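You operate a simulated robot arm through the tools that you are given. There is no shell and no other tool. Be economical: measure what you need, move in short steps, check, and stop when the job is done.

You run a simulated two-armed robot. Do the job below in one go: nothing can be reset, and whatever is moved stays where it is left.

TASK
Push the arch coil home, clip it, then plug it in.
Fine: home is in the dock, a finger's width or less from its stop; do not lift it; shut both dock levers; use the teal socket on the gantry.

It is judged by the outcome, as a careful person would: the job done as asked, and still so three seconds after it is handed in. It fails if anything else is knocked over, pushed out of place, dropped, spilled or broken.

THE ROBOT
Two 7-joint arms with fingered hands on one trunk, on a base that drives. Base frame: it is fixed to the floor where the robot stands at the start and does not move with it; the origin is under the middle of the robot, x ahead of it, y to its left, z up; the surface under the hand at the start is at about z = 0.87. Units: m, degrees, N and s.
The left shoulder is at the start at [0.07, 0.145, 1.187], the right one opposite. With the tool pointing down near the work surface each hand reaches from about 0.4 to 0.78 m from the robot's upright axis, wherever it stands, measured 20 degrees to its own side. Places, roughly: blue dock lever [1, 0, 0.9]; green dock lever [1, -0.2, 0.9]; teal cover [1.4, -0.5, 0.9]. Payload 3.5 kg a hand.
The tool frame of a hand sits at the grasp point between the pads (the TCP): z along the fingers, y along the line on which they close. The tips reach 0.025 m beyond it. Largest opening 0.088 m; the body of the gripper starts 0.029 m behind the TCP. The gripper is a hand of 4 fingers: y runs from the thumb to the fingers, the wrist lies at [-0.013, -0.097, -0.162] in the tool frame, and closing takes about 1.5 s.
Orientation is that of the tool frame in the base frame, as [roll, pitch, yaw] about the fixed x, y, z axes, in that order (R = Rz(yaw) Ry(pitch) Rx(roll)). With the fingers straight down and the wrist toward the robot, the tool's x, y and z point along [0, 1, 0], [1, 0, 0] and [0, 0, -1] of the base frame.

THE INTERFACE
- The arms move only by the tool move_arm. It takes "left_commands", "right_commands" or both (then of equal length, played together; a hand with none holds still); each is a list of rows, each a list of 2 entries, a list of its own where there are three numbers: the turn, a rotation vector about the tool's x, y, z in degrees, then the shift along the tool's x, y, z in mm. In form: [[[ax, ay, az], [x, y, z]], ...]. A call has 1 to 8 rows; each row shifts and turns the commanded pose from where the row before left it, along the tool's axes as they then stand. "left_grip" and "right_grip" are, for a hand that has rows, the opening, from 0 (shut) to 1 (fully open), set as the call begins (left out, the last holds). A row lasts 0.2 s, in which the tool goes at most 0.05 m and 8.6 degrees; a call with a longer step from one row to the next is refused whole, and so is a gripper value outside its range. Where a pose cannot be reached the arm comes as near as it can. A force on the tool above 40 N (or 10 N above the force at the start of the call, whichever is more), or a blocked arm, ends the call early, and 0.2 s more pass. The fingers move at their own pace (about 0.045 m/s each) and stop on an object; they squeeze with about 25 N. The grip force told is the motor's: it shows also when the fingers shut on nothing. Time passes only in rows, and 0.2 s behind the last, so rows that do not move let the fingers close. It gives the time, the measured TCP pose, the force on the tool (base axes), the opening and the grip force at its end, in the units of the frame above (readings bear some noise), with the torque about the TCP (base axes, N m) and any sound that the robot's microphone picked up.
- Cameras (640 x 400 px; columns grow to the right, rows downward): "scene" is now at [0.1376, 0.0125, 1.5051]; the picture's right is [0.13, -0.99, 0.00], its down [-0.56, -0.07, -0.83] and it looks along [0.82, 0.11, -0.56] (base axes); focal length 269 px, centre (320, 200). "left" rides on the left gripper at [-0.064, -0.083, -0.098] in its tool frame; the picture's right is [-0.62, -0.37, 0.69], its down [0.71, -0.63, 0.30] and it looks along [0.32, 0.68, 0.65] (tool axes); focal length 265 px, centre (320, 200). "right" rides on the right gripper at [0.064, -0.083, -0.098] in its tool frame; the picture's right is [-0.62, 0.37, -0.69], its down [-0.71, -0.63, 0.30] and it looks along [-0.32, 0.68, 0.65] (tool axes); focal length 265 px, centre (320, 200). There is no depth. A picture from a camera that has moved, and an enlarged one, comes with that camera's place and axes in the base frame and with its lens.
- capture(camera): a new picture of that camera. It takes no simulated time.
- raise_lower(by): slides the trunk up (or, below 0, down) by that many m; the arms and the scene camera ride with it, the base frame stays. It gives what a move gives, with no picture.
- base_move(legs): drives the robot by 1 to 6 legs, each [ahead, left, turn to the left] in m, m and degrees, along the robot's own axes; the way and the turn of a leg run together, so that a leg with both is an arc; at most 1.5 m and 180 degrees a leg. The arms and the cameras ride along, it lands a little off, and it stops where it bumps. It gives what a move gives.
- move_fingers(index, middle, ring, thumb_bend, thumb_turn, hand): sets how far each is bent, from 0 (flat) to 100 (curled in); at 30 the hand is open as for a grip, at 70 the pads meet at the TCP. One left out holds its place. A second passes; each finger stops where it meets its share of the squeeze, and holds until it gets a number again. A gripper value or a shape takes the hand back. It gives what a move gives, with no picture; readings hold the bend of each and the force on the fingers (four entries, about 0 where the hand has none), thumb and palm. thumb_turn goes from beside the hand (0) to across from the fingers (100), as for a grip.
- set_grasp(shape, hand): the hand has 4 fingers and takes this shape, open, in about a second: jaw (thumb against the fingers, like two jaws); tri (thumb and two fingers); tip (a fingertip pinch); poke (one finger out to press); point (the index stretched); flat (the hand flat); cup (the hand cupped); fist (a fist). The gripper value then closes the fingers along that shape, each until it touches; the sizes above hold for jaw. It gives what a move gives, with no picture.
- head_to(pan, tilt): turns the head with the scene camera to pan (to the left, within 86 degrees either way) and tilt (down, from -29 to 69), counted from straight ahead of the robot. It gives what a move gives.
- close_up(camera, box): a new picture of the part [left, top, right, bottom] of that camera's present view, enlarged. It takes no simulated time.
- sign_off(): hands the job in; it is judged then, once.

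Go step by step. Nothing tells you exact positions but the pictures and the camera data: compare them with the known pose of the tool, close in by small moves and look again before you grip or let go. The budget is 120 turns and 92 pictures, counting those below and the enlarged ones. Unless the task says otherwise, let go and move clear before handing in, and close with one line.

The tools are called after "Request:" as name(argument=value, ...) on one line, values as JSON. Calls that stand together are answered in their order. move_arm: Moves the arms, as the interface text tells. Its arguments: {"type":"object","properties":{"left_commands":{"type":"array","items":{"type":"array"}},"left_grip":{"type":"number"},"right_commands":{"type":"array","items":{"type":"array"}},"right_grip":{"type":"number"}},"required":[]} The other tools are called the same way: raise_lower (by) slides the trunk up or down; set_grasp (shape, hand) gives the hand a shape; move_fingers (index, middle, ring, thumb_bend, thumb_turn, hand) moves the fingers one by one; base_move (legs) drives the base; head_to (pan, tilt) turns the head that bears the scene camera; capture (camera) takes a picture; close_up (camera, box) takes an enlarged picture of a part of a camera's view; sign_off () hands the job in.

At the start:

```text
t: 0.0
left_ee_pos: [0.421, 0.2029, 1.2421]
left_tool_rot: [-180.0, 0.0, 90.0]
left_wrist_force: [-0.3, -0.2, 0.1]
left_wrist_torque: [0.01, 0.01, -0.02]
left_width: 0.0879
left_grip_force: 0.1
left_shape: jaw
left_bend: [30.0, 30.0, 30.0, 30.0, 98.0]
left_finger forces: [0.1, 0.0, 0.0, 0.0, 0.0, 0.0]
right_ee_pos: [0.5231, -0.2041, 1.2113]
right_tool_rot: [180.0, 0.0, 90.0]
right_wrist_force: [0.4, 0.0, 0.7]
right_wrist_torque: [0.0, -0.03, 0.01]
right_width: 0.0877
right_grip_force: 0.0
right_shape: jaw
right_bend: [30.0, 30.0, 30.0, 30.0, 98.0]
right_finger forces: [0.0, 0.0, 0.0, 0.1, 0.0, 0.0]
trunk travel left (down, up): [-0.75, 0.09]
robot x, y, heading: [-0.0019, 0.0007, 0.1]
head pan, tilt: [7.5, 34.1]
```

scene: 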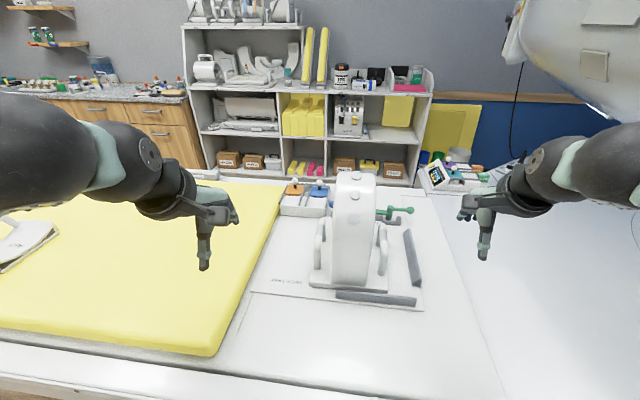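
right: 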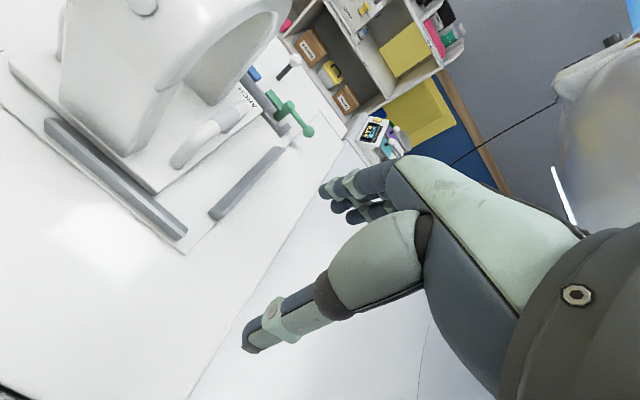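
left: 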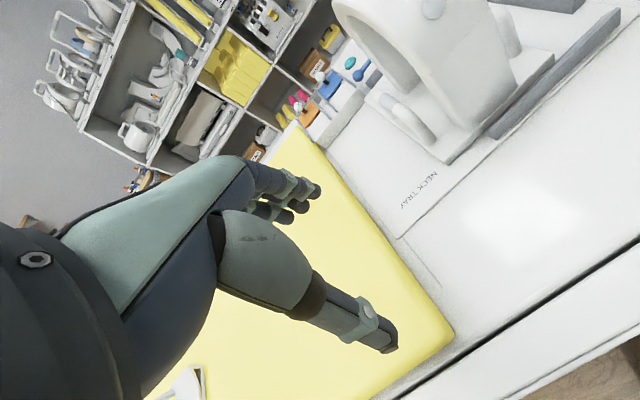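

I see the arch coil on a plate in the middle of the table, with grey rails around it and levers behind it. I'll look closer before moving.

Request:
close_up(camera="scene", box=[220, 160, 440, 320])

Request:
head_to(pan=-25, tilt=30)

Request:
capture(camera="scene")

```text
2.50 times, centred on (330, 240) of scene
camera zoom: at [0.1376, 0.0125, 1.5051], right [0.13, -0.99, 0.0], down [-0.56, -0.07, -0.83], along [0.82, 0.11, -0.56], focal length 672 px, centre (295, 100)
```

zoom: 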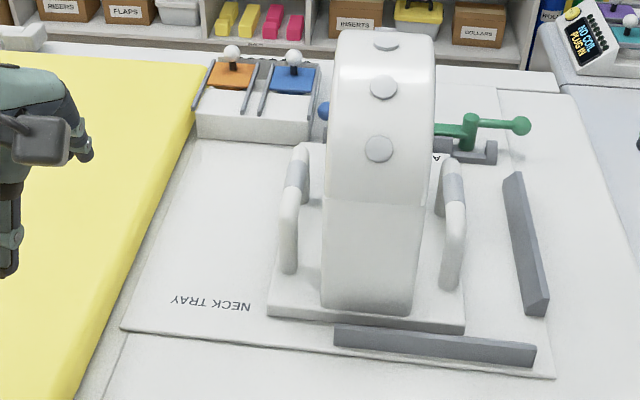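

```text
t: 1.0
left_ee_pos: [0.4213, 0.203, 1.2408]
left_tool_rot: [-180.0, -0.1, 90.0]
left_wrist_force: [-1.0, 0.3, 0.0]
left_wrist_torque: [-0.02, 0.03, 0.0]
left_width: 0.0877
left_grip_force: 0.1
left_shape: jaw
left_bend: [30.0, 30.0, 30.0, 30.0, 98.0]
left_finger forces: [0.0, 0.1, 0.0, 0.0, 0.0, 0.0]
right_ee_pos: [0.5234, -0.2031, 1.2122]
right_tool_rot: [180.0, 0.0, 90.0]
right_wrist_force: [-0.8, -0.4, -0.4]
right_wrist_torque: [0.01, 0.01, -0.01]
right_width: 0.0874
right_grip_force: 0.1
right_shape: jaw
right_bend: [30.0, 30.0, 30.0, 30.0, 98.0]
right_finger forces: [0.1, 0.0, 0.0, 0.0, 0.0, 0.0]
trunk travel left (down, up): [-0.75, 0.09]
robot x, y, heading: [0.0028, -0.004, -0.1]
head pan, tilt: [-25.0, 30.0]
```

```text
87 pictures are left
camera scene: at [0.1318, -0.0371, 1.5115], right [-0.42, -0.91, 0.0], down [-0.45, 0.21, -0.87], along [0.79, -0.37, -0.5], focal length 269 px, centre (320, 200)
```

scene: 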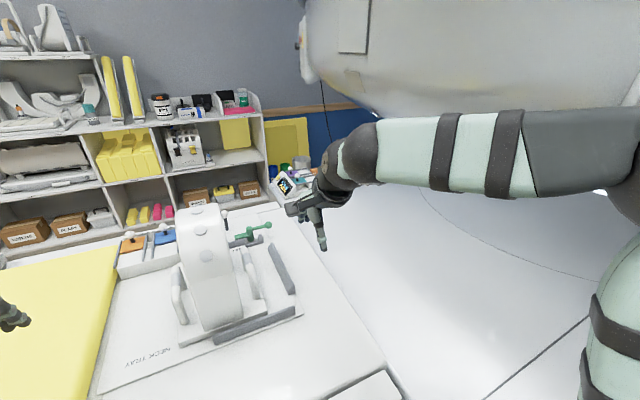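

Request:
close_up(camera="right", box=[0, 0, 420, 262])

Request:
close_up(camera="scene", box=[90, 150, 330, 300])

Request:
close_up(camera="left", box=[240, 0, 640, 250])

```text
1.52 times, centred on (210, 131) of right
camera zoom: at [0.4391, -0.1383, 1.3092], right [0.37, -0.62, 0.69], down [-0.63, -0.71, -0.3], along [0.68, -0.32, -0.65], focal length 404 px, centre (488, 305)
```

zoom: 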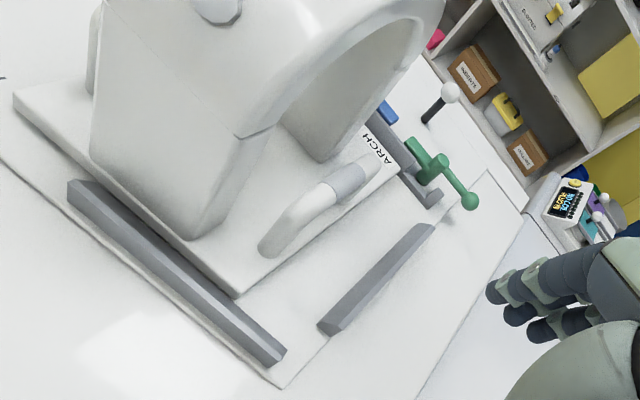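

```text
2.67 times, centred on (210, 225) of scene
camera zoom: at [0.1318, -0.0371, 1.5115], right [-0.42, -0.91, 0.0], down [-0.45, 0.21, -0.87], along [0.79, -0.37, -0.5], focal length 717 px, centre (613, 133)
```

zoom: 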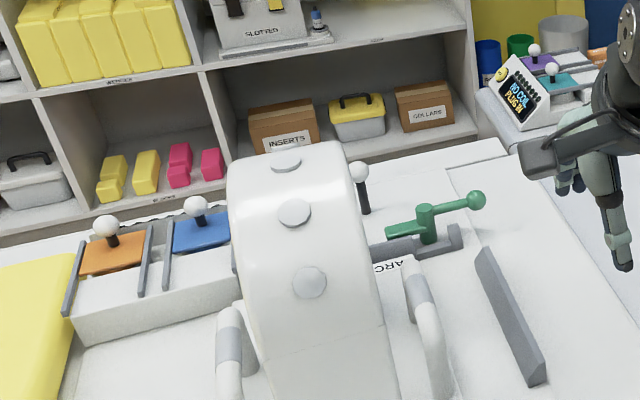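

```text
1.60 times, centred on (440, 125) of left
camera zoom: at [0.3384, 0.1393, 1.3398], right [-0.37, -0.62, -0.69], down [-0.63, 0.71, -0.3], along [0.68, 0.32, -0.65], focal length 425 px, centre (128, 320)
```

zoom: 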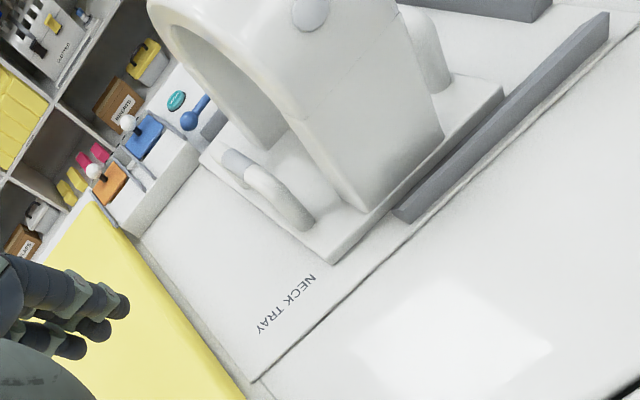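

The arch sits on a plate to the left of a dock formed by a front rail, a right stop, and a back bar with the blue and green levers. I'll move the base a little to the right to see behind the arch and the gantry side.

Request:
head_to(pan=-60, tilt=25)

Request:
capture(camera="scene")

```text
t: 2.0
left_ee_pos: [0.4207, 0.2035, 1.242]
left_tool_rot: [179.9, 0.1, 90.0]
left_wrist_force: [-0.7, 0.0, -0.2]
left_wrist_torque: [0.01, 0.02, -0.05]
left_width: 0.0876
left_grip_force: 0.0
left_shape: jaw
left_bend: [30.0, 30.0, 30.0, 30.0, 98.0]
left_finger forces: [0.1, 0.0, 0.1, 0.0, 0.0, 0.1]
right_ee_pos: [0.5231, -0.2038, 1.2119]
right_tool_rot: [-179.9, -0.1, 90.0]
right_wrist_force: [0.5, 0.8, -0.2]
right_wrist_torque: [0.02, 0.01, -0.01]
right_width: 0.0879
right_grip_force: 0.0
right_shape: jaw
right_bend: [30.0, 30.0, 30.0, 30.0, 98.0]
right_finger forces: [0.0, 0.1, 0.1, 0.0, 0.0, 0.1]
trunk travel left (down, up): [-0.75, 0.09]
robot x, y, heading: [0.0008, 0.0017, 0.1]
head pan, tilt: [-60.0, 25.0]
```

```text
83 pictures are left
camera scene: at [0.096, -0.0788, 1.5195], right [-0.87, -0.5, 0.0], down [-0.21, 0.37, -0.91], along [0.45, -0.78, -0.42], focal length 269 px, centre (320, 200)
```

scene: 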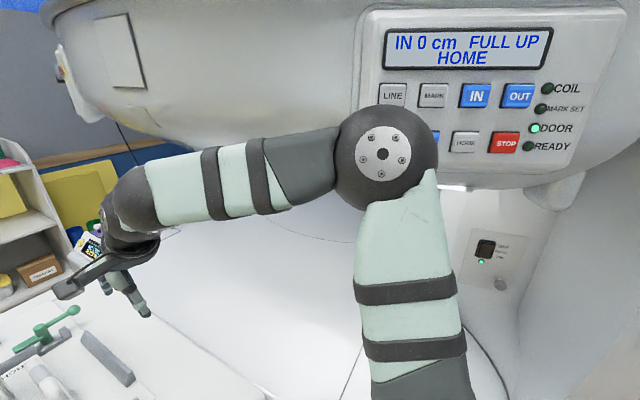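

Request:
head_to(pan=-40, tilt=55)

Request:
capture(camera="scene")

Request:
head_to(pan=-80, tilt=40)

Request:
capture(camera="scene")

```text
t: 2.9
left_ee_pos: [0.4217, 0.2035, 1.2422]
left_tool_rot: [179.9, 0.0, 90.0]
left_wrist_force: [-0.3, -0.1, -0.2]
left_wrist_torque: [0.04, -0.01, 0.0]
left_width: 0.0878
left_grip_force: 0.3
left_shape: jaw
left_bend: [30.0, 30.0, 30.0, 30.0, 98.0]
left_finger forces: [0.0, 0.1, 0.1, 0.0, 0.0, 0.0]
right_ee_pos: [0.5233, -0.2038, 1.2111]
right_tool_rot: [179.9, 0.0, 90.1]
right_wrist_force: [0.3, 0.2, -1.2]
right_wrist_torque: [-0.01, -0.02, -0.01]
right_width: 0.0877
right_grip_force: 0.0
right_shape: jaw
right_bend: [30.0, 30.0, 30.0, 30.0, 98.0]
right_finger forces: [0.0, 0.0, 0.1, 0.0, 0.1, 0.0]
trunk travel left (down, up): [-0.75, 0.09]
robot x, y, heading: [-0.0014, 0.0014, -0.1]
head pan, tilt: [-40.0, 55.0]
```

```text
82 pictures are left
camera scene: at [0.105, -0.0455, 1.4756], right [-0.64, -0.77, 0.0], down [-0.63, 0.53, -0.57], along [0.44, -0.37, -0.82], focal length 269 px, centre (320, 200)
```

scene: 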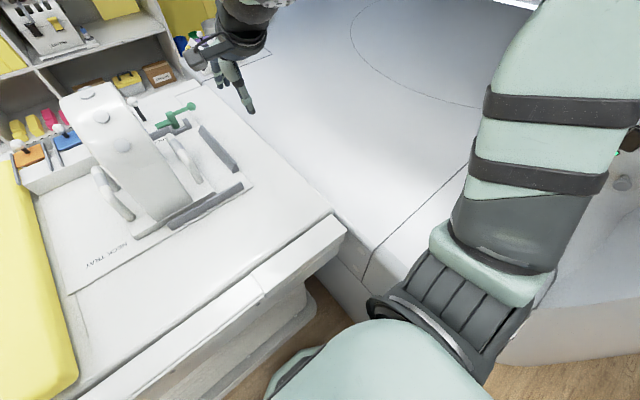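

```text
t: 4.0
left_ee_pos: [0.4222, 0.2033, 1.2414]
left_tool_rot: [-180.0, 0.0, 90.1]
left_wrist_force: [0.4, 1.0, 0.6]
left_wrist_torque: [0.02, 0.01, -0.01]
left_width: 0.0875
left_grip_force: 0.1
left_shape: jaw
left_bend: [30.0, 30.0, 30.0, 30.0, 98.0]
left_finger forces: [0.1, 0.0, 0.0, 0.0, 0.0, 0.0]
right_ee_pos: [0.522, -0.2046, 1.2109]
right_tool_rot: [180.0, -0.1, 90.0]
right_wrist_force: [0.4, 0.2, 0.7]
right_wrist_torque: [-0.02, -0.01, -0.02]
right_width: 0.0877
right_grip_force: 0.1
right_shape: jaw
right_bend: [30.0, 30.0, 30.0, 30.0, 98.0]
right_finger forces: [0.1, 0.0, 0.1, 0.0, 0.0, 0.0]
trunk travel left (down, up): [-0.75, 0.09]
robot x, y, heading: [0.0018, 0.0017, 0.1]
head pan, tilt: [-80.0, 40.0]
```

```text
81 pictures are left
camera scene: at [0.0647, -0.0827, 1.4962], right [-0.98, -0.17, 0.0], down [-0.11, 0.63, -0.77], along [0.13, -0.75, -0.64], focal length 269 px, centre (320, 200)
```

scene: 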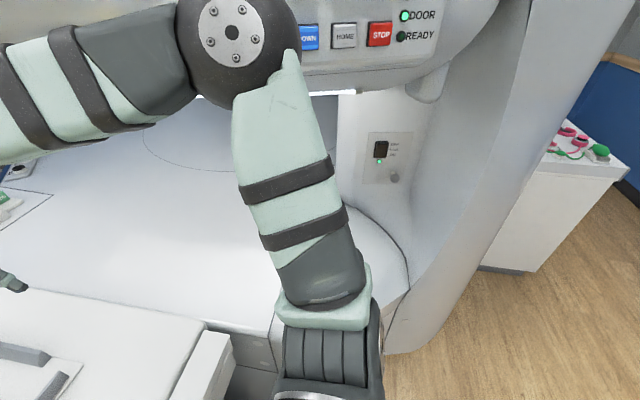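

Request:
head_to(pan=45, tilt=28)

Request:
capture(camera="scene")

Request:
head_to(pan=84, tilt=35)

Request:
capture(camera="scene")

```text
t: 6.1
left_ee_pos: [0.4215, 0.2028, 1.242]
left_tool_rot: [-180.0, -0.1, 90.1]
left_wrist_force: [1.4, -0.3, 0.1]
left_wrist_torque: [-0.02, -0.01, 0.02]
left_width: 0.0875
left_grip_force: 0.0
left_shape: jaw
left_bend: [30.0, 30.0, 30.0, 30.0, 98.0]
left_finger forces: [0.1, 0.0, 0.0, 0.0, 0.0, 0.0]
right_ee_pos: [0.5219, -0.2039, 1.2104]
right_tool_rot: [180.0, 0.0, 90.1]
right_wrist_force: [-0.4, 0.6, 0.2]
right_wrist_torque: [-0.01, -0.03, 0.0]
right_width: 0.0878
right_grip_force: 0.0
right_shape: jaw
right_bend: [30.0, 30.0, 30.0, 30.0, 98.0]
right_finger forces: [0.0, 0.0, 0.0, 0.1, 0.0, 0.1]
trunk travel left (down, up): [-0.75, 0.09]
robot x, y, heading: [-0.0017, 0.0006, -0.2]
head pan, tilt: [45.0, 28.0]
```

```text
80 pictures are left
camera scene: at [0.1144, 0.0654, 1.5147], right [0.71, -0.71, 0.0], down [-0.33, -0.33, -0.88], along [0.62, 0.62, -0.47], focal length 269 px, centre (320, 200)
```

scene: 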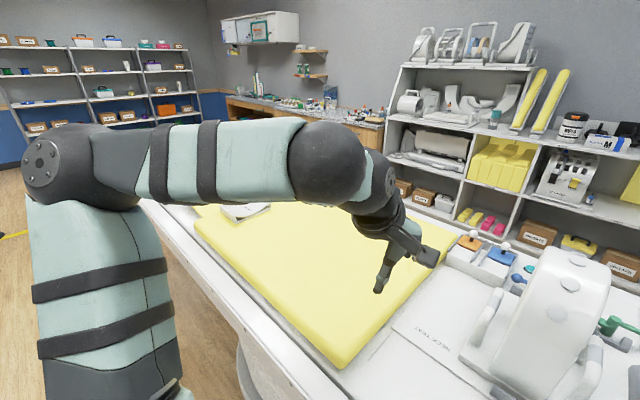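

```text
t: 7.1
left_ee_pos: [0.4203, 0.203, 1.2419]
left_tool_rot: [-179.9, 0.0, 90.0]
left_wrist_force: [0.3, -0.1, 0.0]
left_wrist_torque: [0.02, 0.03, -0.03]
left_width: 0.0876
left_grip_force: 0.0
left_shape: jaw
left_bend: [30.0, 30.0, 30.0, 30.0, 98.0]
left_finger forces: [0.0, 0.0, 0.0, 0.1, 0.0, 0.1]
right_ee_pos: [0.5227, -0.2031, 1.212]
right_tool_rot: [-179.9, 0.0, 90.1]
right_wrist_force: [0.4, 0.8, -0.4]
right_wrist_torque: [0.01, 0.01, -0.01]
right_width: 0.0877
right_grip_force: 0.2
right_shape: jaw
right_bend: [30.0, 30.0, 30.0, 30.0, 98.0]
right_finger forces: [0.1, 0.1, 0.1, 0.0, 0.0, 0.0]
trunk travel left (down, up): [-0.75, 0.09]
robot x, y, heading: [0.001, 0.0011, -0.1]
head pan, tilt: [84.0, 35.0]
```

```text
79 pictures are left
camera scene: at [0.0592, 0.0885, 1.5037], right [0.99, -0.11, 0.0], down [-0.06, -0.57, -0.82], along [0.09, 0.81, -0.57], focal length 269 px, centre (320, 200)
```

scene: 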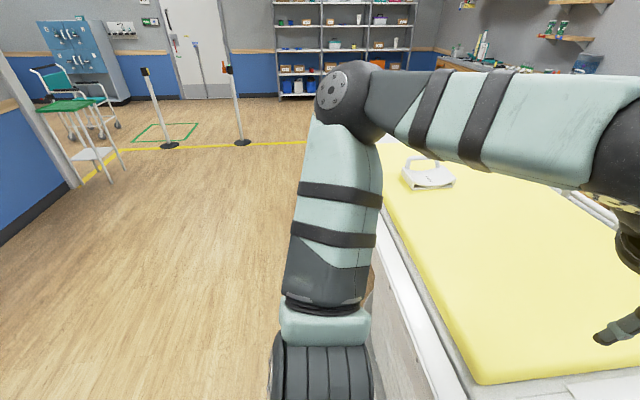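

The socket and the levers lie beyond the far edge of the table, so I'll push from this side and work the levers and plug from behind if there is an aisle. First a small drive forward for better reach, then a look from the left hand camera.

Request:
base_move(legs=[[0.08, 0.0, 0]])

Request:
head_to(pan=10, tilt=38)

Request:
capture(camera="scene")

```text
t: 8.2
left_ee_pos: [0.4975, 0.2022, 1.2439]
left_tool_rot: [179.7, 0.0, 89.9]
left_wrist_force: [-0.2, -0.4, -0.3]
left_wrist_torque: [-0.03, -0.01, 0.01]
left_width: 0.0876
left_grip_force: 0.1
left_shape: jaw
left_bend: [30.0, 30.0, 30.0, 30.0, 98.0]
left_finger forces: [0.1, 0.0, 0.1, 0.0, 0.0, 0.0]
right_ee_pos: [0.5981, -0.2041, 1.2144]
right_tool_rot: [179.8, 0.0, 89.9]
right_wrist_force: [0.5, -0.3, 0.5]
right_wrist_torque: [-0.01, -0.02, 0.02]
right_width: 0.0874
right_grip_force: 0.1
right_shape: jaw
right_bend: [30.0, 30.0, 30.0, 30.0, 98.0]
right_finger forces: [0.0, 0.0, 0.0, 0.1, 0.0, 0.1]
trunk travel left (down, up): [-0.75, 0.09]
robot x, y, heading: [0.0785, 0.0021, -0.3]
head pan, tilt: [84.0, 35.0]
```

```text
t: 9.6
left_ee_pos: [0.5028, 0.2026, 1.2415]
left_tool_rot: [-179.9, -0.1, 89.8]
left_wrist_force: [-0.8, 0.9, 0.1]
left_wrist_torque: [0.02, 0.01, 0.01]
left_width: 0.0876
left_grip_force: 0.0
left_shape: jaw
left_bend: [30.0, 30.0, 30.0, 30.0, 98.0]
left_finger forces: [0.0, 0.0, 0.0, 0.0, 0.1, 0.1]
right_ee_pos: [0.6025, -0.2054, 1.2114]
right_tool_rot: [-179.9, 0.0, 89.9]
right_wrist_force: [0.7, -0.4, 0.6]
right_wrist_torque: [0.02, 0.0, 0.01]
right_width: 0.0874
right_grip_force: 0.0
right_shape: jaw
right_bend: [30.0, 30.0, 30.0, 30.0, 98.0]
right_finger forces: [0.0, 0.0, 0.0, 0.0, 0.0, 0.0]
trunk travel left (down, up): [-0.75, 0.09]
robot x, y, heading: [0.0772, 0.0034, -0.0]
head pan, tilt: [10.0, 38.0]
```

```text
78 pictures are left
camera scene: at [0.2161, 0.0156, 1.4991], right [0.17, -0.98, 0.0], down [-0.61, -0.11, -0.79], along [0.78, 0.14, -0.62], focal length 269 px, centre (320, 200)
```

scene: 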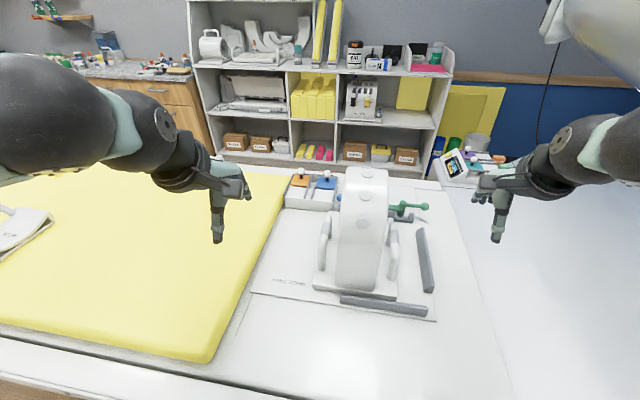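

Request:
move_arm(left_commands=[[[0, 0, 0], [25, 40, 0]], [[0, 0, 0], [25, 40, 0]], [[0, 0, 0], [25, 40, 0]], [[0, 0, 8.5], [25, 40, 0]], [[0, 0, 8.5], [0, 0, 0]], [[0, 0, 8.5], [0, 0, 0]], [[0, 0, 8.5], [0, 0, 0]], [[0, 0, 8.5], [0, 0, 0]]])

Request:
capture(camera="left")

Request:
capture(camera="right")

```text
t: 11.4
left_ee_pos: [0.6615, 0.3017, 1.2424]
left_tool_rot: [-180.0, -0.1, 47.2]
left_wrist_force: [-0.6, 0.3, 0.0]
left_wrist_torque: [0.01, -0.01, 0.0]
left_width: 0.0876
left_grip_force: 0.0
left_shape: jaw
left_bend: [30.0, 30.0, 30.0, 30.0, 98.0]
left_finger forces: [0.0, 0.1, 0.0, 0.0, 0.1, 0.1]
right_ee_pos: [0.6037, -0.2046, 1.2122]
right_tool_rot: [179.9, -0.1, 89.8]
right_wrist_force: [-0.6, 0.1, -0.3]
right_wrist_torque: [0.01, 0.03, 0.03]
right_width: 0.0879
right_grip_force: 0.0
right_shape: jaw
right_bend: [30.0, 30.0, 30.0, 30.0, 98.0]
right_finger forces: [0.0, 0.0, 0.0, 0.0, 0.0, 0.0]
trunk travel left (down, up): [-0.75, 0.09]
robot x, y, heading: [0.0817, -0.0022, -0.1]
head pan, tilt: [10.0, 38.0]
```

```text
77 pictures are left
camera left: at [0.5582, 0.3118, 1.3391], right [-0.69, -0.2, -0.69], down [0.02, 0.95, -0.3], along [0.72, -0.23, -0.65], focal length 265 px, centre (320, 200)
```

left: 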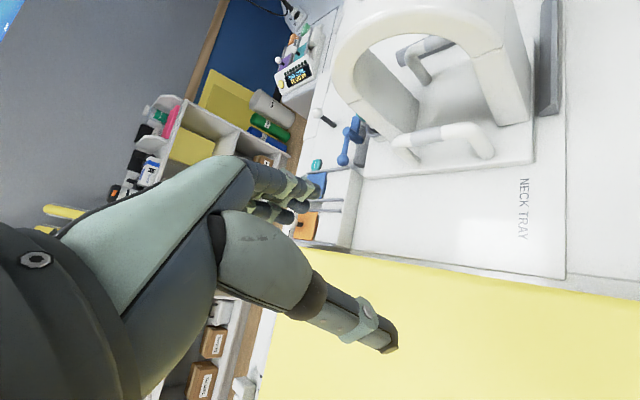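

```text
76 pictures are left
camera right: at [0.5199, -0.1387, 1.3093], right [0.37, -0.62, 0.69], down [-0.63, -0.71, -0.3], along [0.68, -0.33, -0.65], focal length 265 px, centre (320, 200)
```

right: 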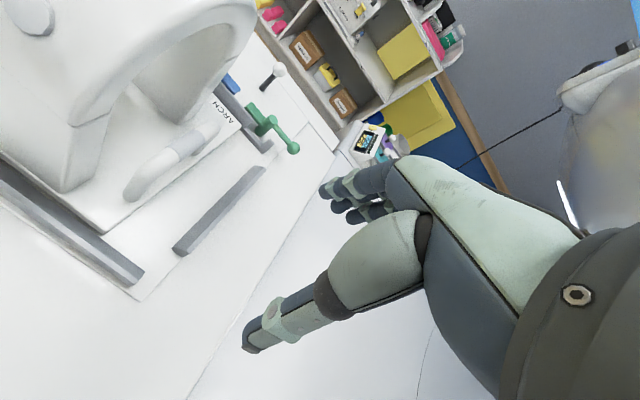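

Request:
close_up(camera="left", box=[250, 0, 570, 200])

Request:
close_up(camera="right", box=[170, 40, 410, 190])

```text
2.00 times, centred on (410, 100) of left
camera zoom: at [0.5582, 0.3118, 1.3391], right [-0.69, -0.2, -0.69], down [0.02, 0.95, -0.3], along [0.72, -0.23, -0.65], focal length 531 px, centre (140, 400)
```

zoom: 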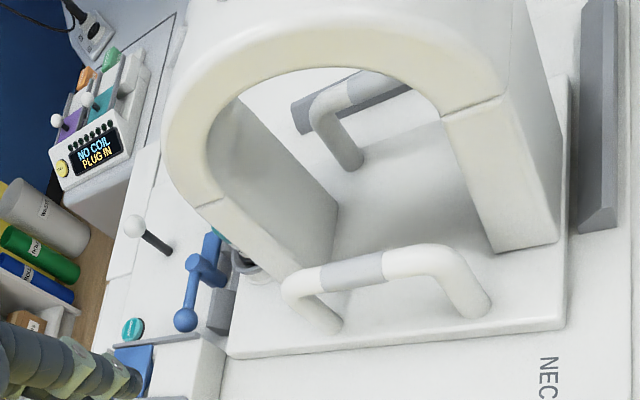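

```text
2.67 times, centred on (290, 115) of right
camera zoom: at [0.5199, -0.1387, 1.3093], right [0.37, -0.62, 0.69], down [-0.63, -0.71, -0.3], along [0.68, -0.33, -0.65], focal length 708 px, centre (400, 427)
```

zoom: 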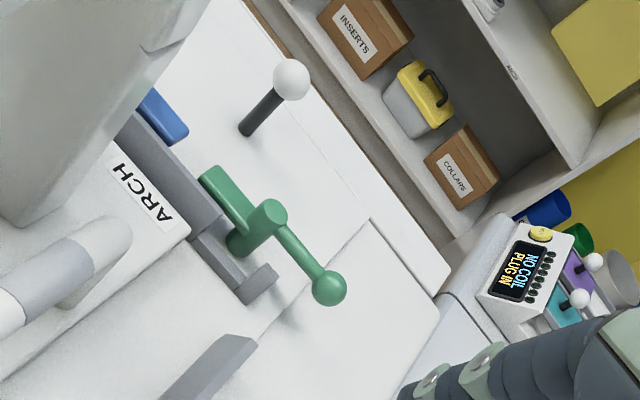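

The base plate spans about x 0.62–0.93 and y −0.11 to 0.10, with the stop near y −0.18. I'll bring the closed left hand down just left of the plate.

Request:
move_arm(left_commands=[[[0, 0, -8.55], [0, 0, 0]], [[0, 0, -8.55], [0, 0, 0]], [[0, 0, -8.55], [0, 0, 0]], [[0, 0, -8.55], [0, 0, 0]], [[0, 0, -8.55], [0, 0, 0]], [[0, 0, 0], [-34, 40, 0]], [[0, 0, 0], [-34, 40, 0]], [[0, 0, 0], [-34, 40, 0]]], left_grip=0)

Request:
move_arm(left_commands=[[[0, 0, 0], [0, 0, 45]], [[0, 0, 0], [0, 0, 45]], [[0, 0, 0], [0, 0, 45]], [[0, 0, 0], [0, 0, 45]], [[0, 0, 0], [0, 0, 45]], [[0, 0, 0], [0, 0, 45]], [[0, 0, 0], [0, 0, 0]]])

Request:
capture(camera="scene")

Request:
capture(camera="left")

```text
refused: row 6 steps farther than a row can; nothing moved
```

```text
t: 13.0
left_ee_pos: [0.6628, 0.3028, 0.9737]
left_tool_rot: [179.9, -0.1, 47.5]
left_wrist_force: [0.2, -0.5, -0.5]
left_wrist_torque: [0.0, -0.04, 0.02]
left_width: 0.0878
left_grip_force: 0.0
left_shape: jaw
left_bend: [30.0, 30.0, 30.0, 30.0, 98.0]
left_finger forces: [0.0, 0.0, 0.0, 0.0, 0.1, 0.1]
right_ee_pos: [0.6041, -0.2045, 1.212]
right_tool_rot: [-180.0, -0.1, 89.8]
right_wrist_force: [0.9, 0.7, -0.3]
right_wrist_torque: [0.04, -0.01, 0.03]
right_width: 0.0877
right_grip_force: 0.1
right_shape: jaw
right_bend: [30.0, 30.0, 30.0, 30.0, 98.0]
right_finger forces: [0.1, 0.1, 0.0, 0.0, 0.0, 0.0]
trunk travel left (down, up): [-0.75, 0.09]
robot x, y, heading: [0.0814, -0.0014, -0.3]
head pan, tilt: [10.0, 38.0]
```

```text
73 pictures are left
camera scene: at [0.2151, 0.0154, 1.4992], right [0.17, -0.99, 0.0], down [-0.61, -0.11, -0.79], along [0.78, 0.14, -0.62], focal length 269 px, centre (320, 200)
```

scene: 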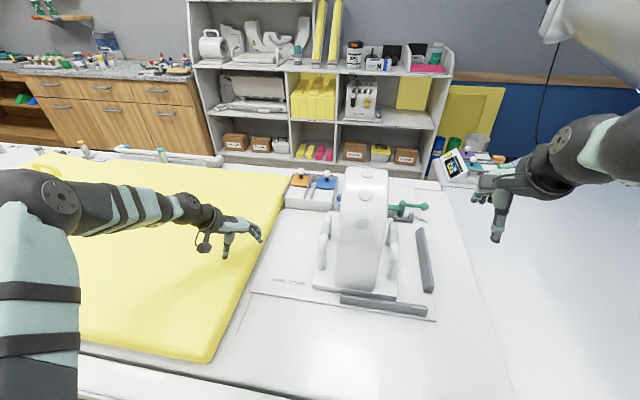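

```text
72 pictures are left
camera left: at [0.5582, 0.3121, 1.0701], right [-0.69, -0.21, -0.69], down [0.02, 0.95, -0.3], along [0.72, -0.22, -0.65], focal length 265 px, centre (320, 200)
```

left: 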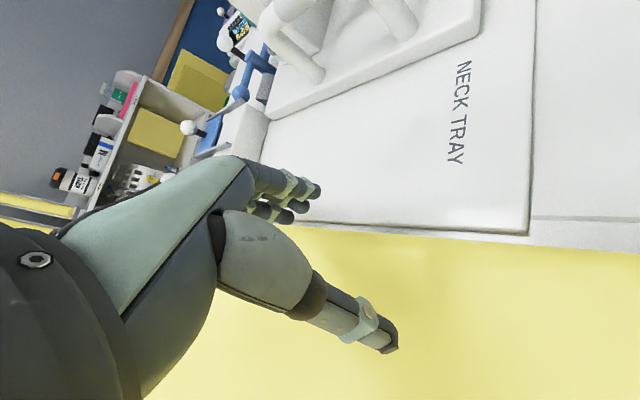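

My first call was refused (a step too long), but the hand descended clear of everything. Now I'll square up the hand and approach the plate's left edge.

Request:
move_arm(left_commands=[[[0, 0, -8.5], [0, 0, 0]], [[0, 0, -8.5], [0, 0, 0]], [[0, 0, -8.5], [0, 0, 0]], [[0, 0, -8.5], [0, 0, 0]], [[0, 0, -8.5], [0, 0, 0]], [[0, 0, 0], [-30, 38, 0]], [[0, 0, 0], [-30, 38, 0]], [[0, 0, 0], [-30, 38, 0]]], left_grip=0)

Request:
close_up(camera="scene", box=[200, 150, 460, 330])

Request:
capture(camera="left")

```text
t: 14.8
left_ee_pos: [0.7796, 0.2095, 0.9726]
left_tool_rot: [-180.0, 0.0, 90.0]
left_wrist_force: [-0.1, 0.0, 0.3]
left_wrist_torque: [0.02, 0.01, 0.03]
left_width: 0.0001
left_grip_force: 24.8
left_shape: jaw
left_bend: [70.0, 70.0, 70.0, 38.0, 100.0]
left_finger forces: [0.0, 0.1, 0.1, 0.0, 0.0, 0.1]
right_ee_pos: [0.6034, -0.2057, 1.2104]
right_tool_rot: [180.0, -0.1, 90.0]
right_wrist_force: [0.0, 0.0, -0.1]
right_wrist_torque: [0.01, 0.0, 0.0]
right_width: 0.0874
right_grip_force: 0.1
right_shape: jaw
right_bend: [30.0, 30.0, 30.0, 30.0, 98.0]
right_finger forces: [0.0, 0.0, 0.0, 0.0, 0.0, 0.1]
trunk travel left (down, up): [-0.75, 0.09]
robot x, y, heading: [0.0763, -0.001, -0.2]
head pan, tilt: [10.0, 38.0]
```

```text
2.22 times, centred on (330, 240) of scene
camera zoom: at [0.217, 0.0141, 1.4991], right [0.17, -0.99, 0.0], down [-0.61, -0.1, -0.79], along [0.78, 0.14, -0.62], focal length 598 px, centre (298, 111)
```

zoom: 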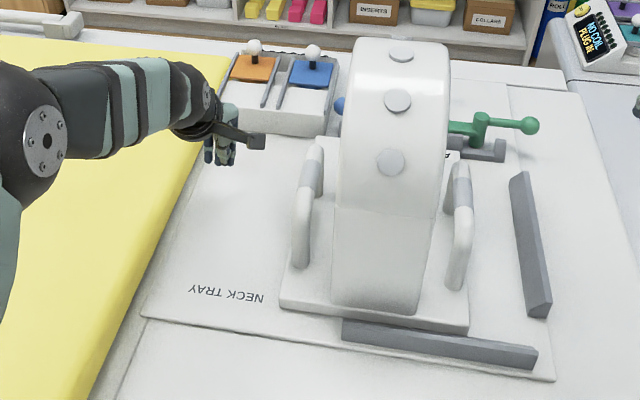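

```text
70 pictures are left
camera left: at [0.6968, 0.1461, 1.0714], right [-0.37, -0.62, -0.69], down [-0.63, 0.72, -0.3], along [0.68, 0.32, -0.65], focal length 265 px, centre (320, 200)
```

left: 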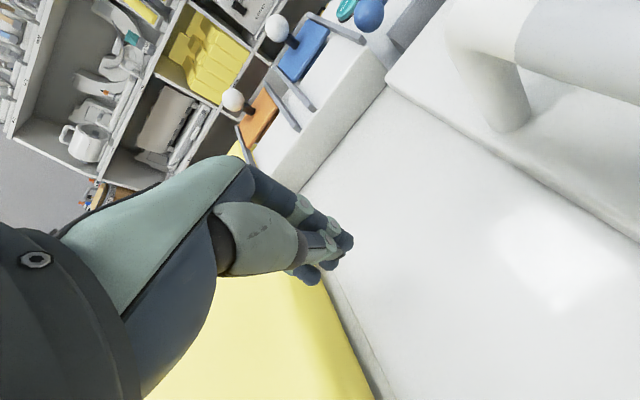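

The camera bracket on the left hand would strike the coil's handle in this pose, so I'll turn the hand 90° so the backs of the fingers face the plate.

Request:
move_arm(left_commands=[[[0, 0, 0], [30, 0, 0]], [[0, 0, 8.5], [0, 0, 0]], [[0, 0, 8.5], [0, 0, 0]], [[0, 0, 8.5], [0, 0, 0]], [[0, 0, 8.5], [0, 0, 0]], [[0, 0, 8.5], [0, 0, 0]], [[0, 0, 8.5], [0, 0, 0]]])

Request:
move_arm(left_commands=[[[0, 0, 8.5], [0, 0, 0]], [[0, 0, 8.5], [0, 0, 0]], [[0, 0, 8.5], [0, 0, 0]], [[0, 0, 8.5], [0, 0, 0]], [[0, 0, 5], [0, 0, 0]], [[0, 0, 0], [0, 0, 0]]])

Request:
close_up(camera="scene", box=[160, 130, 460, 330])

Request:
capture(camera="left")

```text
t: 16.4
left_ee_pos: [0.7779, 0.242, 0.9711]
left_tool_rot: [-179.9, 0.0, 38.9]
left_wrist_force: [0.4, 0.0, -0.2]
left_wrist_torque: [-0.01, 0.02, -0.02]
left_width: 0.0
left_grip_force: 24.9
left_shape: jaw
left_bend: [70.0, 70.0, 70.0, 38.0, 100.0]
left_finger forces: [0.0, 0.0, 0.0, 0.0, 0.1, 0.1]
right_ee_pos: [0.604, -0.2041, 1.2115]
right_tool_rot: [-180.0, 0.1, 89.9]
right_wrist_force: [0.4, -0.1, 0.5]
right_wrist_torque: [0.02, 0.02, 0.0]
right_width: 0.0874
right_grip_force: 0.1
right_shape: jaw
right_bend: [30.0, 30.0, 30.0, 30.0, 98.0]
right_finger forces: [0.0, 0.0, 0.0, 0.0, 0.0, 0.1]
trunk travel left (down, up): [-0.75, 0.09]
robot x, y, heading: [0.0814, 0.0016, 0.1]
head pan, tilt: [10.0, 38.0]
```

```text
t: 17.8
left_ee_pos: [0.7162, 0.2257, 0.9721]
left_tool_rot: [180.0, 0.0, -0.3]
left_wrist_force: [0.2, -0.1, 0.6]
left_wrist_torque: [-0.02, -0.02, 0.03]
left_width: 0.0001
left_grip_force: 25.1
left_shape: jaw
left_bend: [70.0, 70.0, 70.0, 38.0, 100.0]
left_finger forces: [0.0, 0.0, 0.0, 0.0, 0.0, 0.0]
left hand out of reach, approached as far as the arm can: row 1, 2, 3, 4, 5
right_ee_pos: [0.6036, -0.2043, 1.2123]
right_tool_rot: [180.0, 0.0, 89.9]
right_wrist_force: [-0.2, 0.8, -0.8]
right_wrist_torque: [-0.02, 0.0, -0.02]
right_width: 0.0879
right_grip_force: 0.1
right_shape: jaw
right_bend: [30.0, 30.0, 30.0, 30.0, 98.0]
right_finger forces: [0.0, 0.0, 0.0, 0.0, 0.1, 0.1]
trunk travel left (down, up): [-0.75, 0.09]
robot x, y, heading: [0.0812, 0.002, -0.2]
head pan, tilt: [10.0, 38.0]
```

```text
2.00 times, centred on (310, 230) of scene
camera zoom: at [0.2157, 0.0163, 1.4991], right [0.17, -0.99, 0.0], down [-0.61, -0.11, -0.79], along [0.78, 0.14, -0.62], focal length 538 px, centre (340, 140)
```

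zoom: 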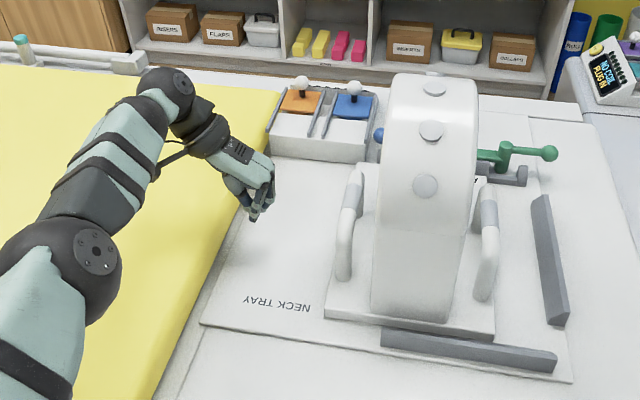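

```text
68 pictures are left
camera left: at [0.6528, 0.31, 1.0714], right [-0.62, 0.37, -0.69], down [0.72, 0.63, -0.3], along [0.32, -0.69, -0.65], focal length 265 px, centre (320, 200)
```

left: 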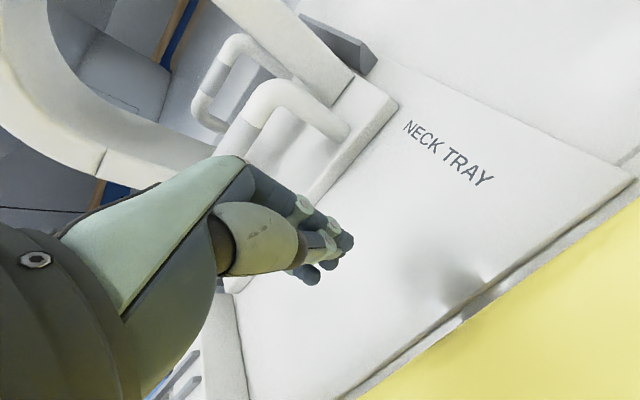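

Request:
base_move(legs=[[0.06, 0.0, 0]])

```text
t: 18.8
left_ee_pos: [0.7275, 0.2256, 0.9718]
left_tool_rot: [-179.9, 0.1, -0.1]
left_wrist_force: [1.2, 0.4, -1.0]
left_wrist_torque: [0.02, 0.01, 0.02]
left_width: 0.0
left_grip_force: 24.9
left_shape: jaw
left_bend: [70.0, 70.0, 70.0, 38.0, 100.0]
left_finger forces: [0.0, 0.0, 0.0, 0.0, 0.1, 0.1]
right_ee_pos: [0.6146, -0.2048, 1.2115]
right_tool_rot: [179.9, 0.1, 89.8]
right_wrist_force: [-0.2, 0.0, -0.7]
right_wrist_torque: [-0.04, 0.02, 0.01]
right_width: 0.0878
right_grip_force: 0.0
right_shape: jaw
right_bend: [30.0, 30.0, 30.0, 30.0, 98.0]
right_finger forces: [0.0, 0.0, 0.0, 0.0, 0.0, 0.0]
trunk travel left (down, up): [-0.75, 0.09]
robot x, y, heading: [0.0876, -0.0001, 0.1]
head pan, tilt: [10.0, 38.0]
stopped in leg 1: the robot was blocked; the commanded pose is now the measured one
```

Base is as far forward as it goes. I'll lower the hand beside the plate and try for a bit more forward reach as I close in.

Request:
move_arm(left_commands=[[[0, 0, 0], [0, 30, 0]], [[0, 0, 0], [15, 0, 0]], [[0, 0, 0], [15, 0, 0]], [[0, 0, 0], [15, 0, 0]], [[0, 0, 0], [0, 0, 30]], [[0, 0, 0], [0, 0, 30]], [[0, 0, 0], [0, 0, 0]]])

Request:
capture(camera="left")

Request:
close_up(camera="scene", box=[160, 130, 460, 330])

```text
t: 20.4
left_ee_pos: [0.724, 0.1875, 0.9171]
left_tool_rot: [180.0, -0.1, -0.1]
left_wrist_force: [-0.1, -0.7, -0.5]
left_wrist_torque: [0.02, 0.0, 0.0]
left_width: 0.0001
left_grip_force: 24.7
left_shape: jaw
left_bend: [70.0, 70.0, 70.0, 38.0, 100.0]
left_finger forces: [0.0, 0.1, 0.0, 0.1, 0.1, 0.1]
left hand out of reach, approached as far as the arm can: row 2, 3, 4, 6
right_ee_pos: [0.6122, -0.2047, 1.2134]
right_tool_rot: [-179.9, 0.0, 89.9]
right_wrist_force: [0.4, -0.4, -0.2]
right_wrist_torque: [0.0, 0.04, 0.01]
right_width: 0.0874
right_grip_force: 0.0
right_shape: jaw
right_bend: [30.0, 30.0, 30.0, 30.0, 98.0]
right_finger forces: [0.1, 0.0, 0.0, 0.0, 0.1, 0.1]
trunk travel left (down, up): [-0.75, 0.09]
robot x, y, heading: [0.0893, 0.0015, -0.2]
head pan, tilt: [10.0, 38.0]
```

```text
67 pictures are left
camera left: at [0.6594, 0.2727, 1.0143], right [-0.62, 0.37, -0.69], down [0.72, 0.63, -0.3], along [0.32, -0.68, -0.65], focal length 265 px, centre (320, 200)
```

left: 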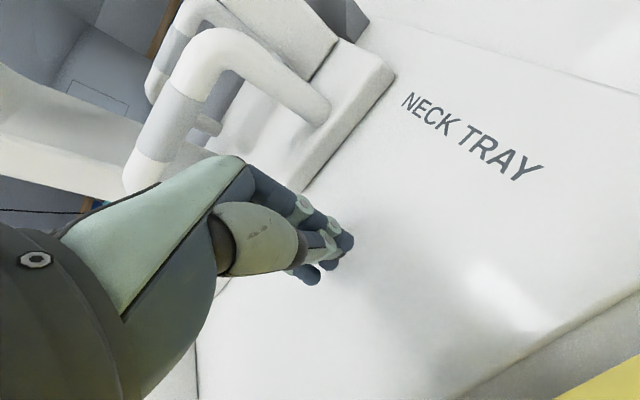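

```text
2.00 times, centred on (310, 230) of scene
camera zoom: at [0.2252, 0.0147, 1.4992], right [0.17, -0.99, 0.0], down [-0.61, -0.11, -0.79], along [0.78, 0.14, -0.62], focal length 538 px, centre (340, 140)
```

zoom: 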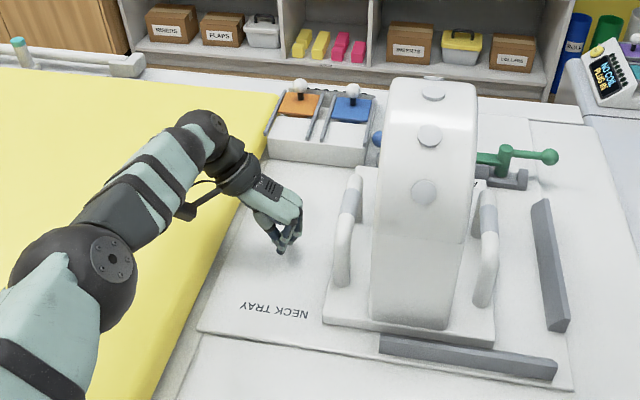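

Request:
move_arm(left_commands=[[[0, 0, 0], [0, 0, 14]], [[0, 0, 0], [0, 20, 0]], [[0, 0, 0], [0, 15, 0]], [[0, 0, 0], [0, 0, 0]]])

Request:
capture(camera="left")

```text
t: 21.4
left_ee_pos: [0.723, 0.1546, 0.9029]
left_tool_rot: [-180.0, -0.3, -0.1]
left_wrist_force: [1.2, -0.6, 3.9]
left_wrist_torque: [-0.02, -0.04, -0.05]
left_width: 0.0
left_grip_force: 24.9
left_shape: jaw
left_bend: [70.0, 70.0, 70.0, 39.0, 100.0]
left_finger forces: [0.1, 0.0, 0.1, 0.1, 0.0, 0.1]
right_ee_pos: [0.6113, -0.2044, 1.2113]
right_tool_rot: [179.9, 0.0, 89.9]
right_wrist_force: [-0.1, 0.3, -0.9]
right_wrist_torque: [0.01, 0.01, 0.01]
right_width: 0.0876
right_grip_force: 0.1
right_shape: jaw
right_bend: [30.0, 30.0, 30.0, 30.0, 98.0]
right_finger forces: [0.0, 0.0, 0.0, 0.0, 0.0, 0.1]
trunk travel left (down, up): [-0.75, 0.09]
robot x, y, heading: [0.0917, -0.0018, 0.1]
head pan, tilt: [10.0, 38.0]
```

```text
65 pictures are left
camera left: at [0.6591, 0.2383, 1.0013], right [-0.62, 0.37, -0.69], down [0.72, 0.63, -0.3], along [0.32, -0.68, -0.65], focal length 265 px, centre (320, 200)
```

left: 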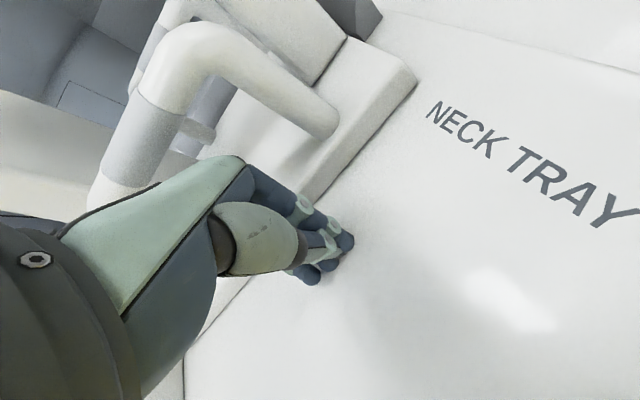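

Request:
move_arm(left_commands=[[[0, 0, 0], [0, 0, -4]], [[0, 0, 0], [0, 12, 0]], [[0, 0, 0], [0, 12, 0]], [[0, 0, 0], [0, 12, 0]], [[0, 0, 0], [0, 12, 0]], [[0, 0, 0], [0, 0, 0]]])

Request:
close_up(camera="scene", box=[160, 130, 460, 330])

```text
t: 22.8
left_ee_pos: [0.7211, 0.1078, 0.9029]
left_tool_rot: [-179.9, -0.1, -0.2]
left_wrist_force: [-0.3, 1.5, 2.7]
left_wrist_torque: [-0.03, -0.01, 0.0]
left_width: 0.0001
left_grip_force: 25.3
left_shape: jaw
left_bend: [70.0, 70.0, 70.0, 39.0, 100.0]
left_finger forces: [0.0, 2.1, 0.1, 0.0, 0.0, 0.0]
right_ee_pos: [0.6128, -0.2037, 1.2126]
right_tool_rot: [179.7, 0.0, 90.0]
right_wrist_force: [0.6, 0.4, 0.5]
right_wrist_torque: [-0.02, -0.01, 0.01]
right_width: 0.0876
right_grip_force: 0.0
right_shape: jaw
right_bend: [30.0, 30.0, 30.0, 30.0, 98.0]
right_finger forces: [0.0, 0.0, 0.1, 0.1, 0.1, 0.0]
trunk travel left (down, up): [-0.75, 0.09]
robot x, y, heading: [0.087, 0.0002, -0.0]
head pan, tilt: [10.0, 38.0]
```

```text
2.00 times, centred on (310, 230) of scene
camera zoom: at [0.2246, 0.0165, 1.4992], right [0.17, -0.99, 0.0], down [-0.61, -0.11, -0.79], along [0.78, 0.14, -0.62], focal length 538 px, centre (340, 140)
```

zoom: 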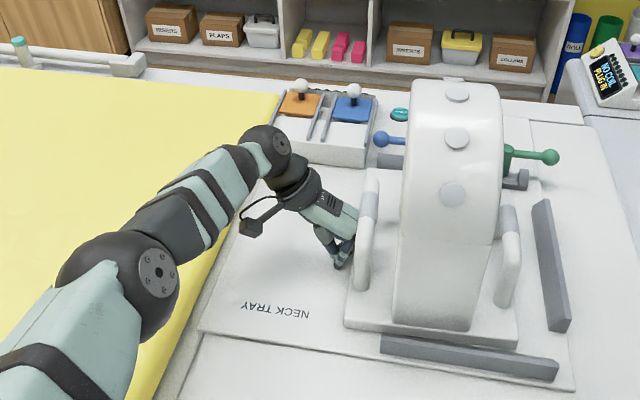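

The coil is sliding straight and easily. I continue pushing in small steps.

Request:
move_arm(left_commands=[[[0, 0, 0], [0, 10, 0]], [[0, 0, 0], [0, 10, 0]], [[0, 0, 0], [0, 6, 0]], [[0, 0, 0], [0, 0, 0]]])

Request:
close_up(camera="scene", box=[260, 130, 460, 330])

Request:
close_up(camera="right", box=[0, 50, 360, 310])

```text
t: 23.8
left_ee_pos: [0.7219, 0.0816, 0.9052]
left_tool_rot: [-180.0, 0.0, -0.1]
left_wrist_force: [0.3, 5.1, 2.2]
left_wrist_torque: [0.0, -0.06, 0.04]
left_width: 0.0
left_grip_force: 24.7
left_shape: jaw
left_bend: [70.0, 70.0, 70.0, 39.0, 100.0]
left_finger forces: [0.1, 5.0, 0.0, 0.0, 0.0, 0.0]
right_ee_pos: [0.6118, -0.2044, 1.2104]
right_tool_rot: [179.9, 0.0, 89.9]
right_wrist_force: [0.4, 0.6, -1.0]
right_wrist_torque: [-0.01, -0.04, 0.02]
right_width: 0.0874
right_grip_force: 0.0
right_shape: jaw
right_bend: [30.0, 30.0, 30.0, 30.0, 98.0]
right_finger forces: [0.0, 0.0, 0.0, 0.0, 0.1, 0.0]
trunk travel left (down, up): [-0.75, 0.09]
robot x, y, heading: [0.0945, 0.0003, -0.1]
head pan, tilt: [10.0, 38.0]
```

```text
2.00 times, centred on (360, 230) of scene
camera zoom: at [0.2249, 0.0165, 1.4992], right [0.17, -0.99, 0.0], down [-0.61, -0.11, -0.79], along [0.78, 0.14, -0.62], focal length 538 px, centre (240, 140)
```

zoom: 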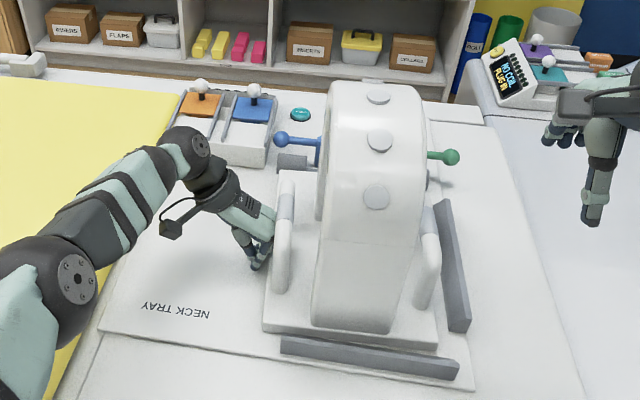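

```text
1.54 times, centred on (180, 180) of right
camera zoom: at [0.529, -0.1382, 1.3097], right [0.37, -0.62, 0.69], down [-0.63, -0.71, -0.3], along [0.68, -0.33, -0.65], focal length 408 px, centre (535, 231)
```

zoom: 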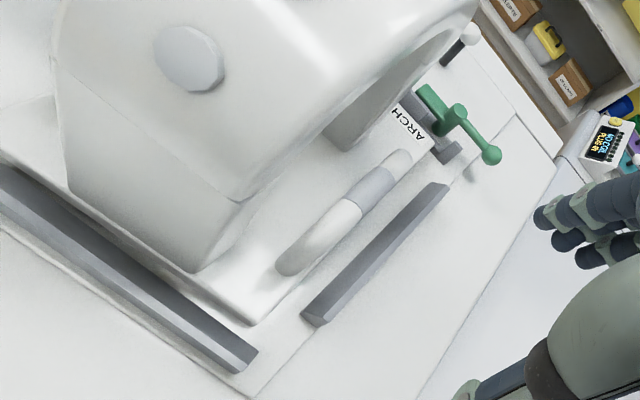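

Request:
move_arm(left_commands=[[[0, 0, 0], [0, 10, 0]], [[0, 0, 0], [0, 10, 0]], [[0, 0, 0], [0, 5, 0]], [[0, 0, 0], [0, 0, 0]]])

Request:
close_up(camera="right", box=[0, 50, 360, 310])

```text
t: 24.8
left_ee_pos: [0.7223, 0.0571, 0.9062]
left_tool_rot: [-180.0, -0.1, -0.2]
left_wrist_force: [-0.7, 3.3, 3.4]
left_wrist_torque: [-0.03, -0.02, 0.04]
left_width: 0.0
left_grip_force: 24.8
left_shape: jaw
left_bend: [70.0, 70.0, 70.0, 41.0, 100.0]
left_finger forces: [0.0, 7.9, 0.0, 0.1, 0.0, 0.0]
right_ee_pos: [0.6122, -0.2047, 1.2122]
right_tool_rot: [179.9, 0.0, 90.0]
right_wrist_force: [-0.3, 0.0, -0.3]
right_wrist_torque: [0.02, -0.03, -0.01]
right_width: 0.0877
right_grip_force: 0.2
right_shape: jaw
right_bend: [30.0, 30.0, 30.0, 30.0, 98.0]
right_finger forces: [0.0, 0.0, 0.0, 0.0, 0.0, 0.0]
trunk travel left (down, up): [-0.75, 0.09]
robot x, y, heading: [0.092, -0.0033, -0.2]
head pan, tilt: [10.0, 38.0]
```

```text
1.54 times, centred on (180, 180) of right
camera zoom: at [0.5286, -0.1383, 1.3098], right [0.37, -0.62, 0.69], down [-0.63, -0.71, -0.3], along [0.68, -0.33, -0.65], focal length 408 px, centre (535, 231)
```

zoom: 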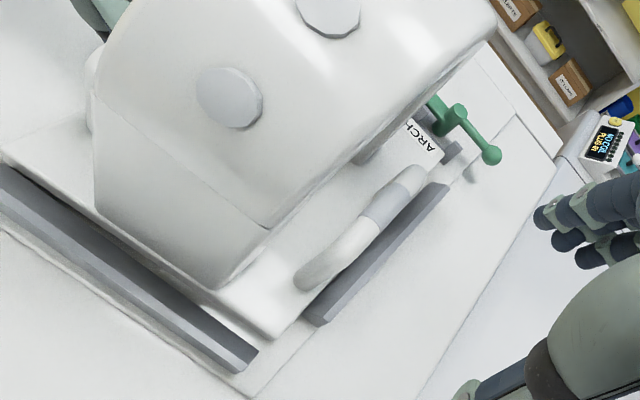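

Request:
move_arm(left_commands=[[[0, 0, 0], [0, 6, 0]], [[0, 0, 0], [0, 6, 0]], [[0, 0, 0], [0, 0, 0]]])

Request:
close_up(camera="right", box=[0, 50, 360, 310])

```text
t: 25.6
left_ee_pos: [0.7216, 0.05, 0.9063]
left_tool_rot: [179.9, -0.2, 0.2]
left_wrist_force: [2.2, 22.3, 12.3]
left_wrist_torque: [0.04, -0.16, 0.16]
left_width: 0.0
left_grip_force: 25.0
left_shape: jaw
left_bend: [70.0, 70.0, 70.0, 41.0, 100.0]
left_finger forces: [0.1, 22.9, 2.7, 0.0, 0.0, 0.0]
right_ee_pos: [0.6114, -0.2008, 1.2142]
right_tool_rot: [179.9, 0.3, 90.0]
right_wrist_force: [-1.0, -0.4, 0.3]
right_wrist_torque: [0.0, 0.02, -0.04]
right_width: 0.0875
right_grip_force: 0.1
right_shape: jaw
right_bend: [30.0, 30.0, 30.0, 30.0, 98.0]
right_finger forces: [0.1, 0.0, 0.1, 0.1, 0.0, 0.1]
trunk travel left (down, up): [-0.75, 0.09]
robot x, y, heading: [0.0922, -0.004, 0.1]
head pan, tilt: [10.0, 38.0]
```

```text
1.54 times, centred on (180, 180) of right
camera zoom: at [0.5278, -0.1338, 1.3107], right [0.37, -0.62, 0.7], down [-0.63, -0.72, -0.3], along [0.69, -0.33, -0.65], focal length 408 px, centre (535, 231)
```

zoom: 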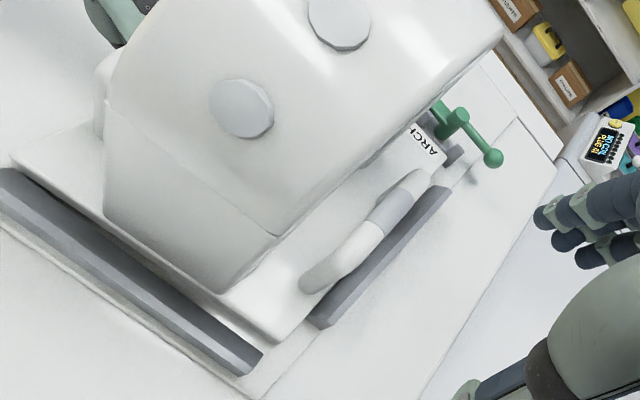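

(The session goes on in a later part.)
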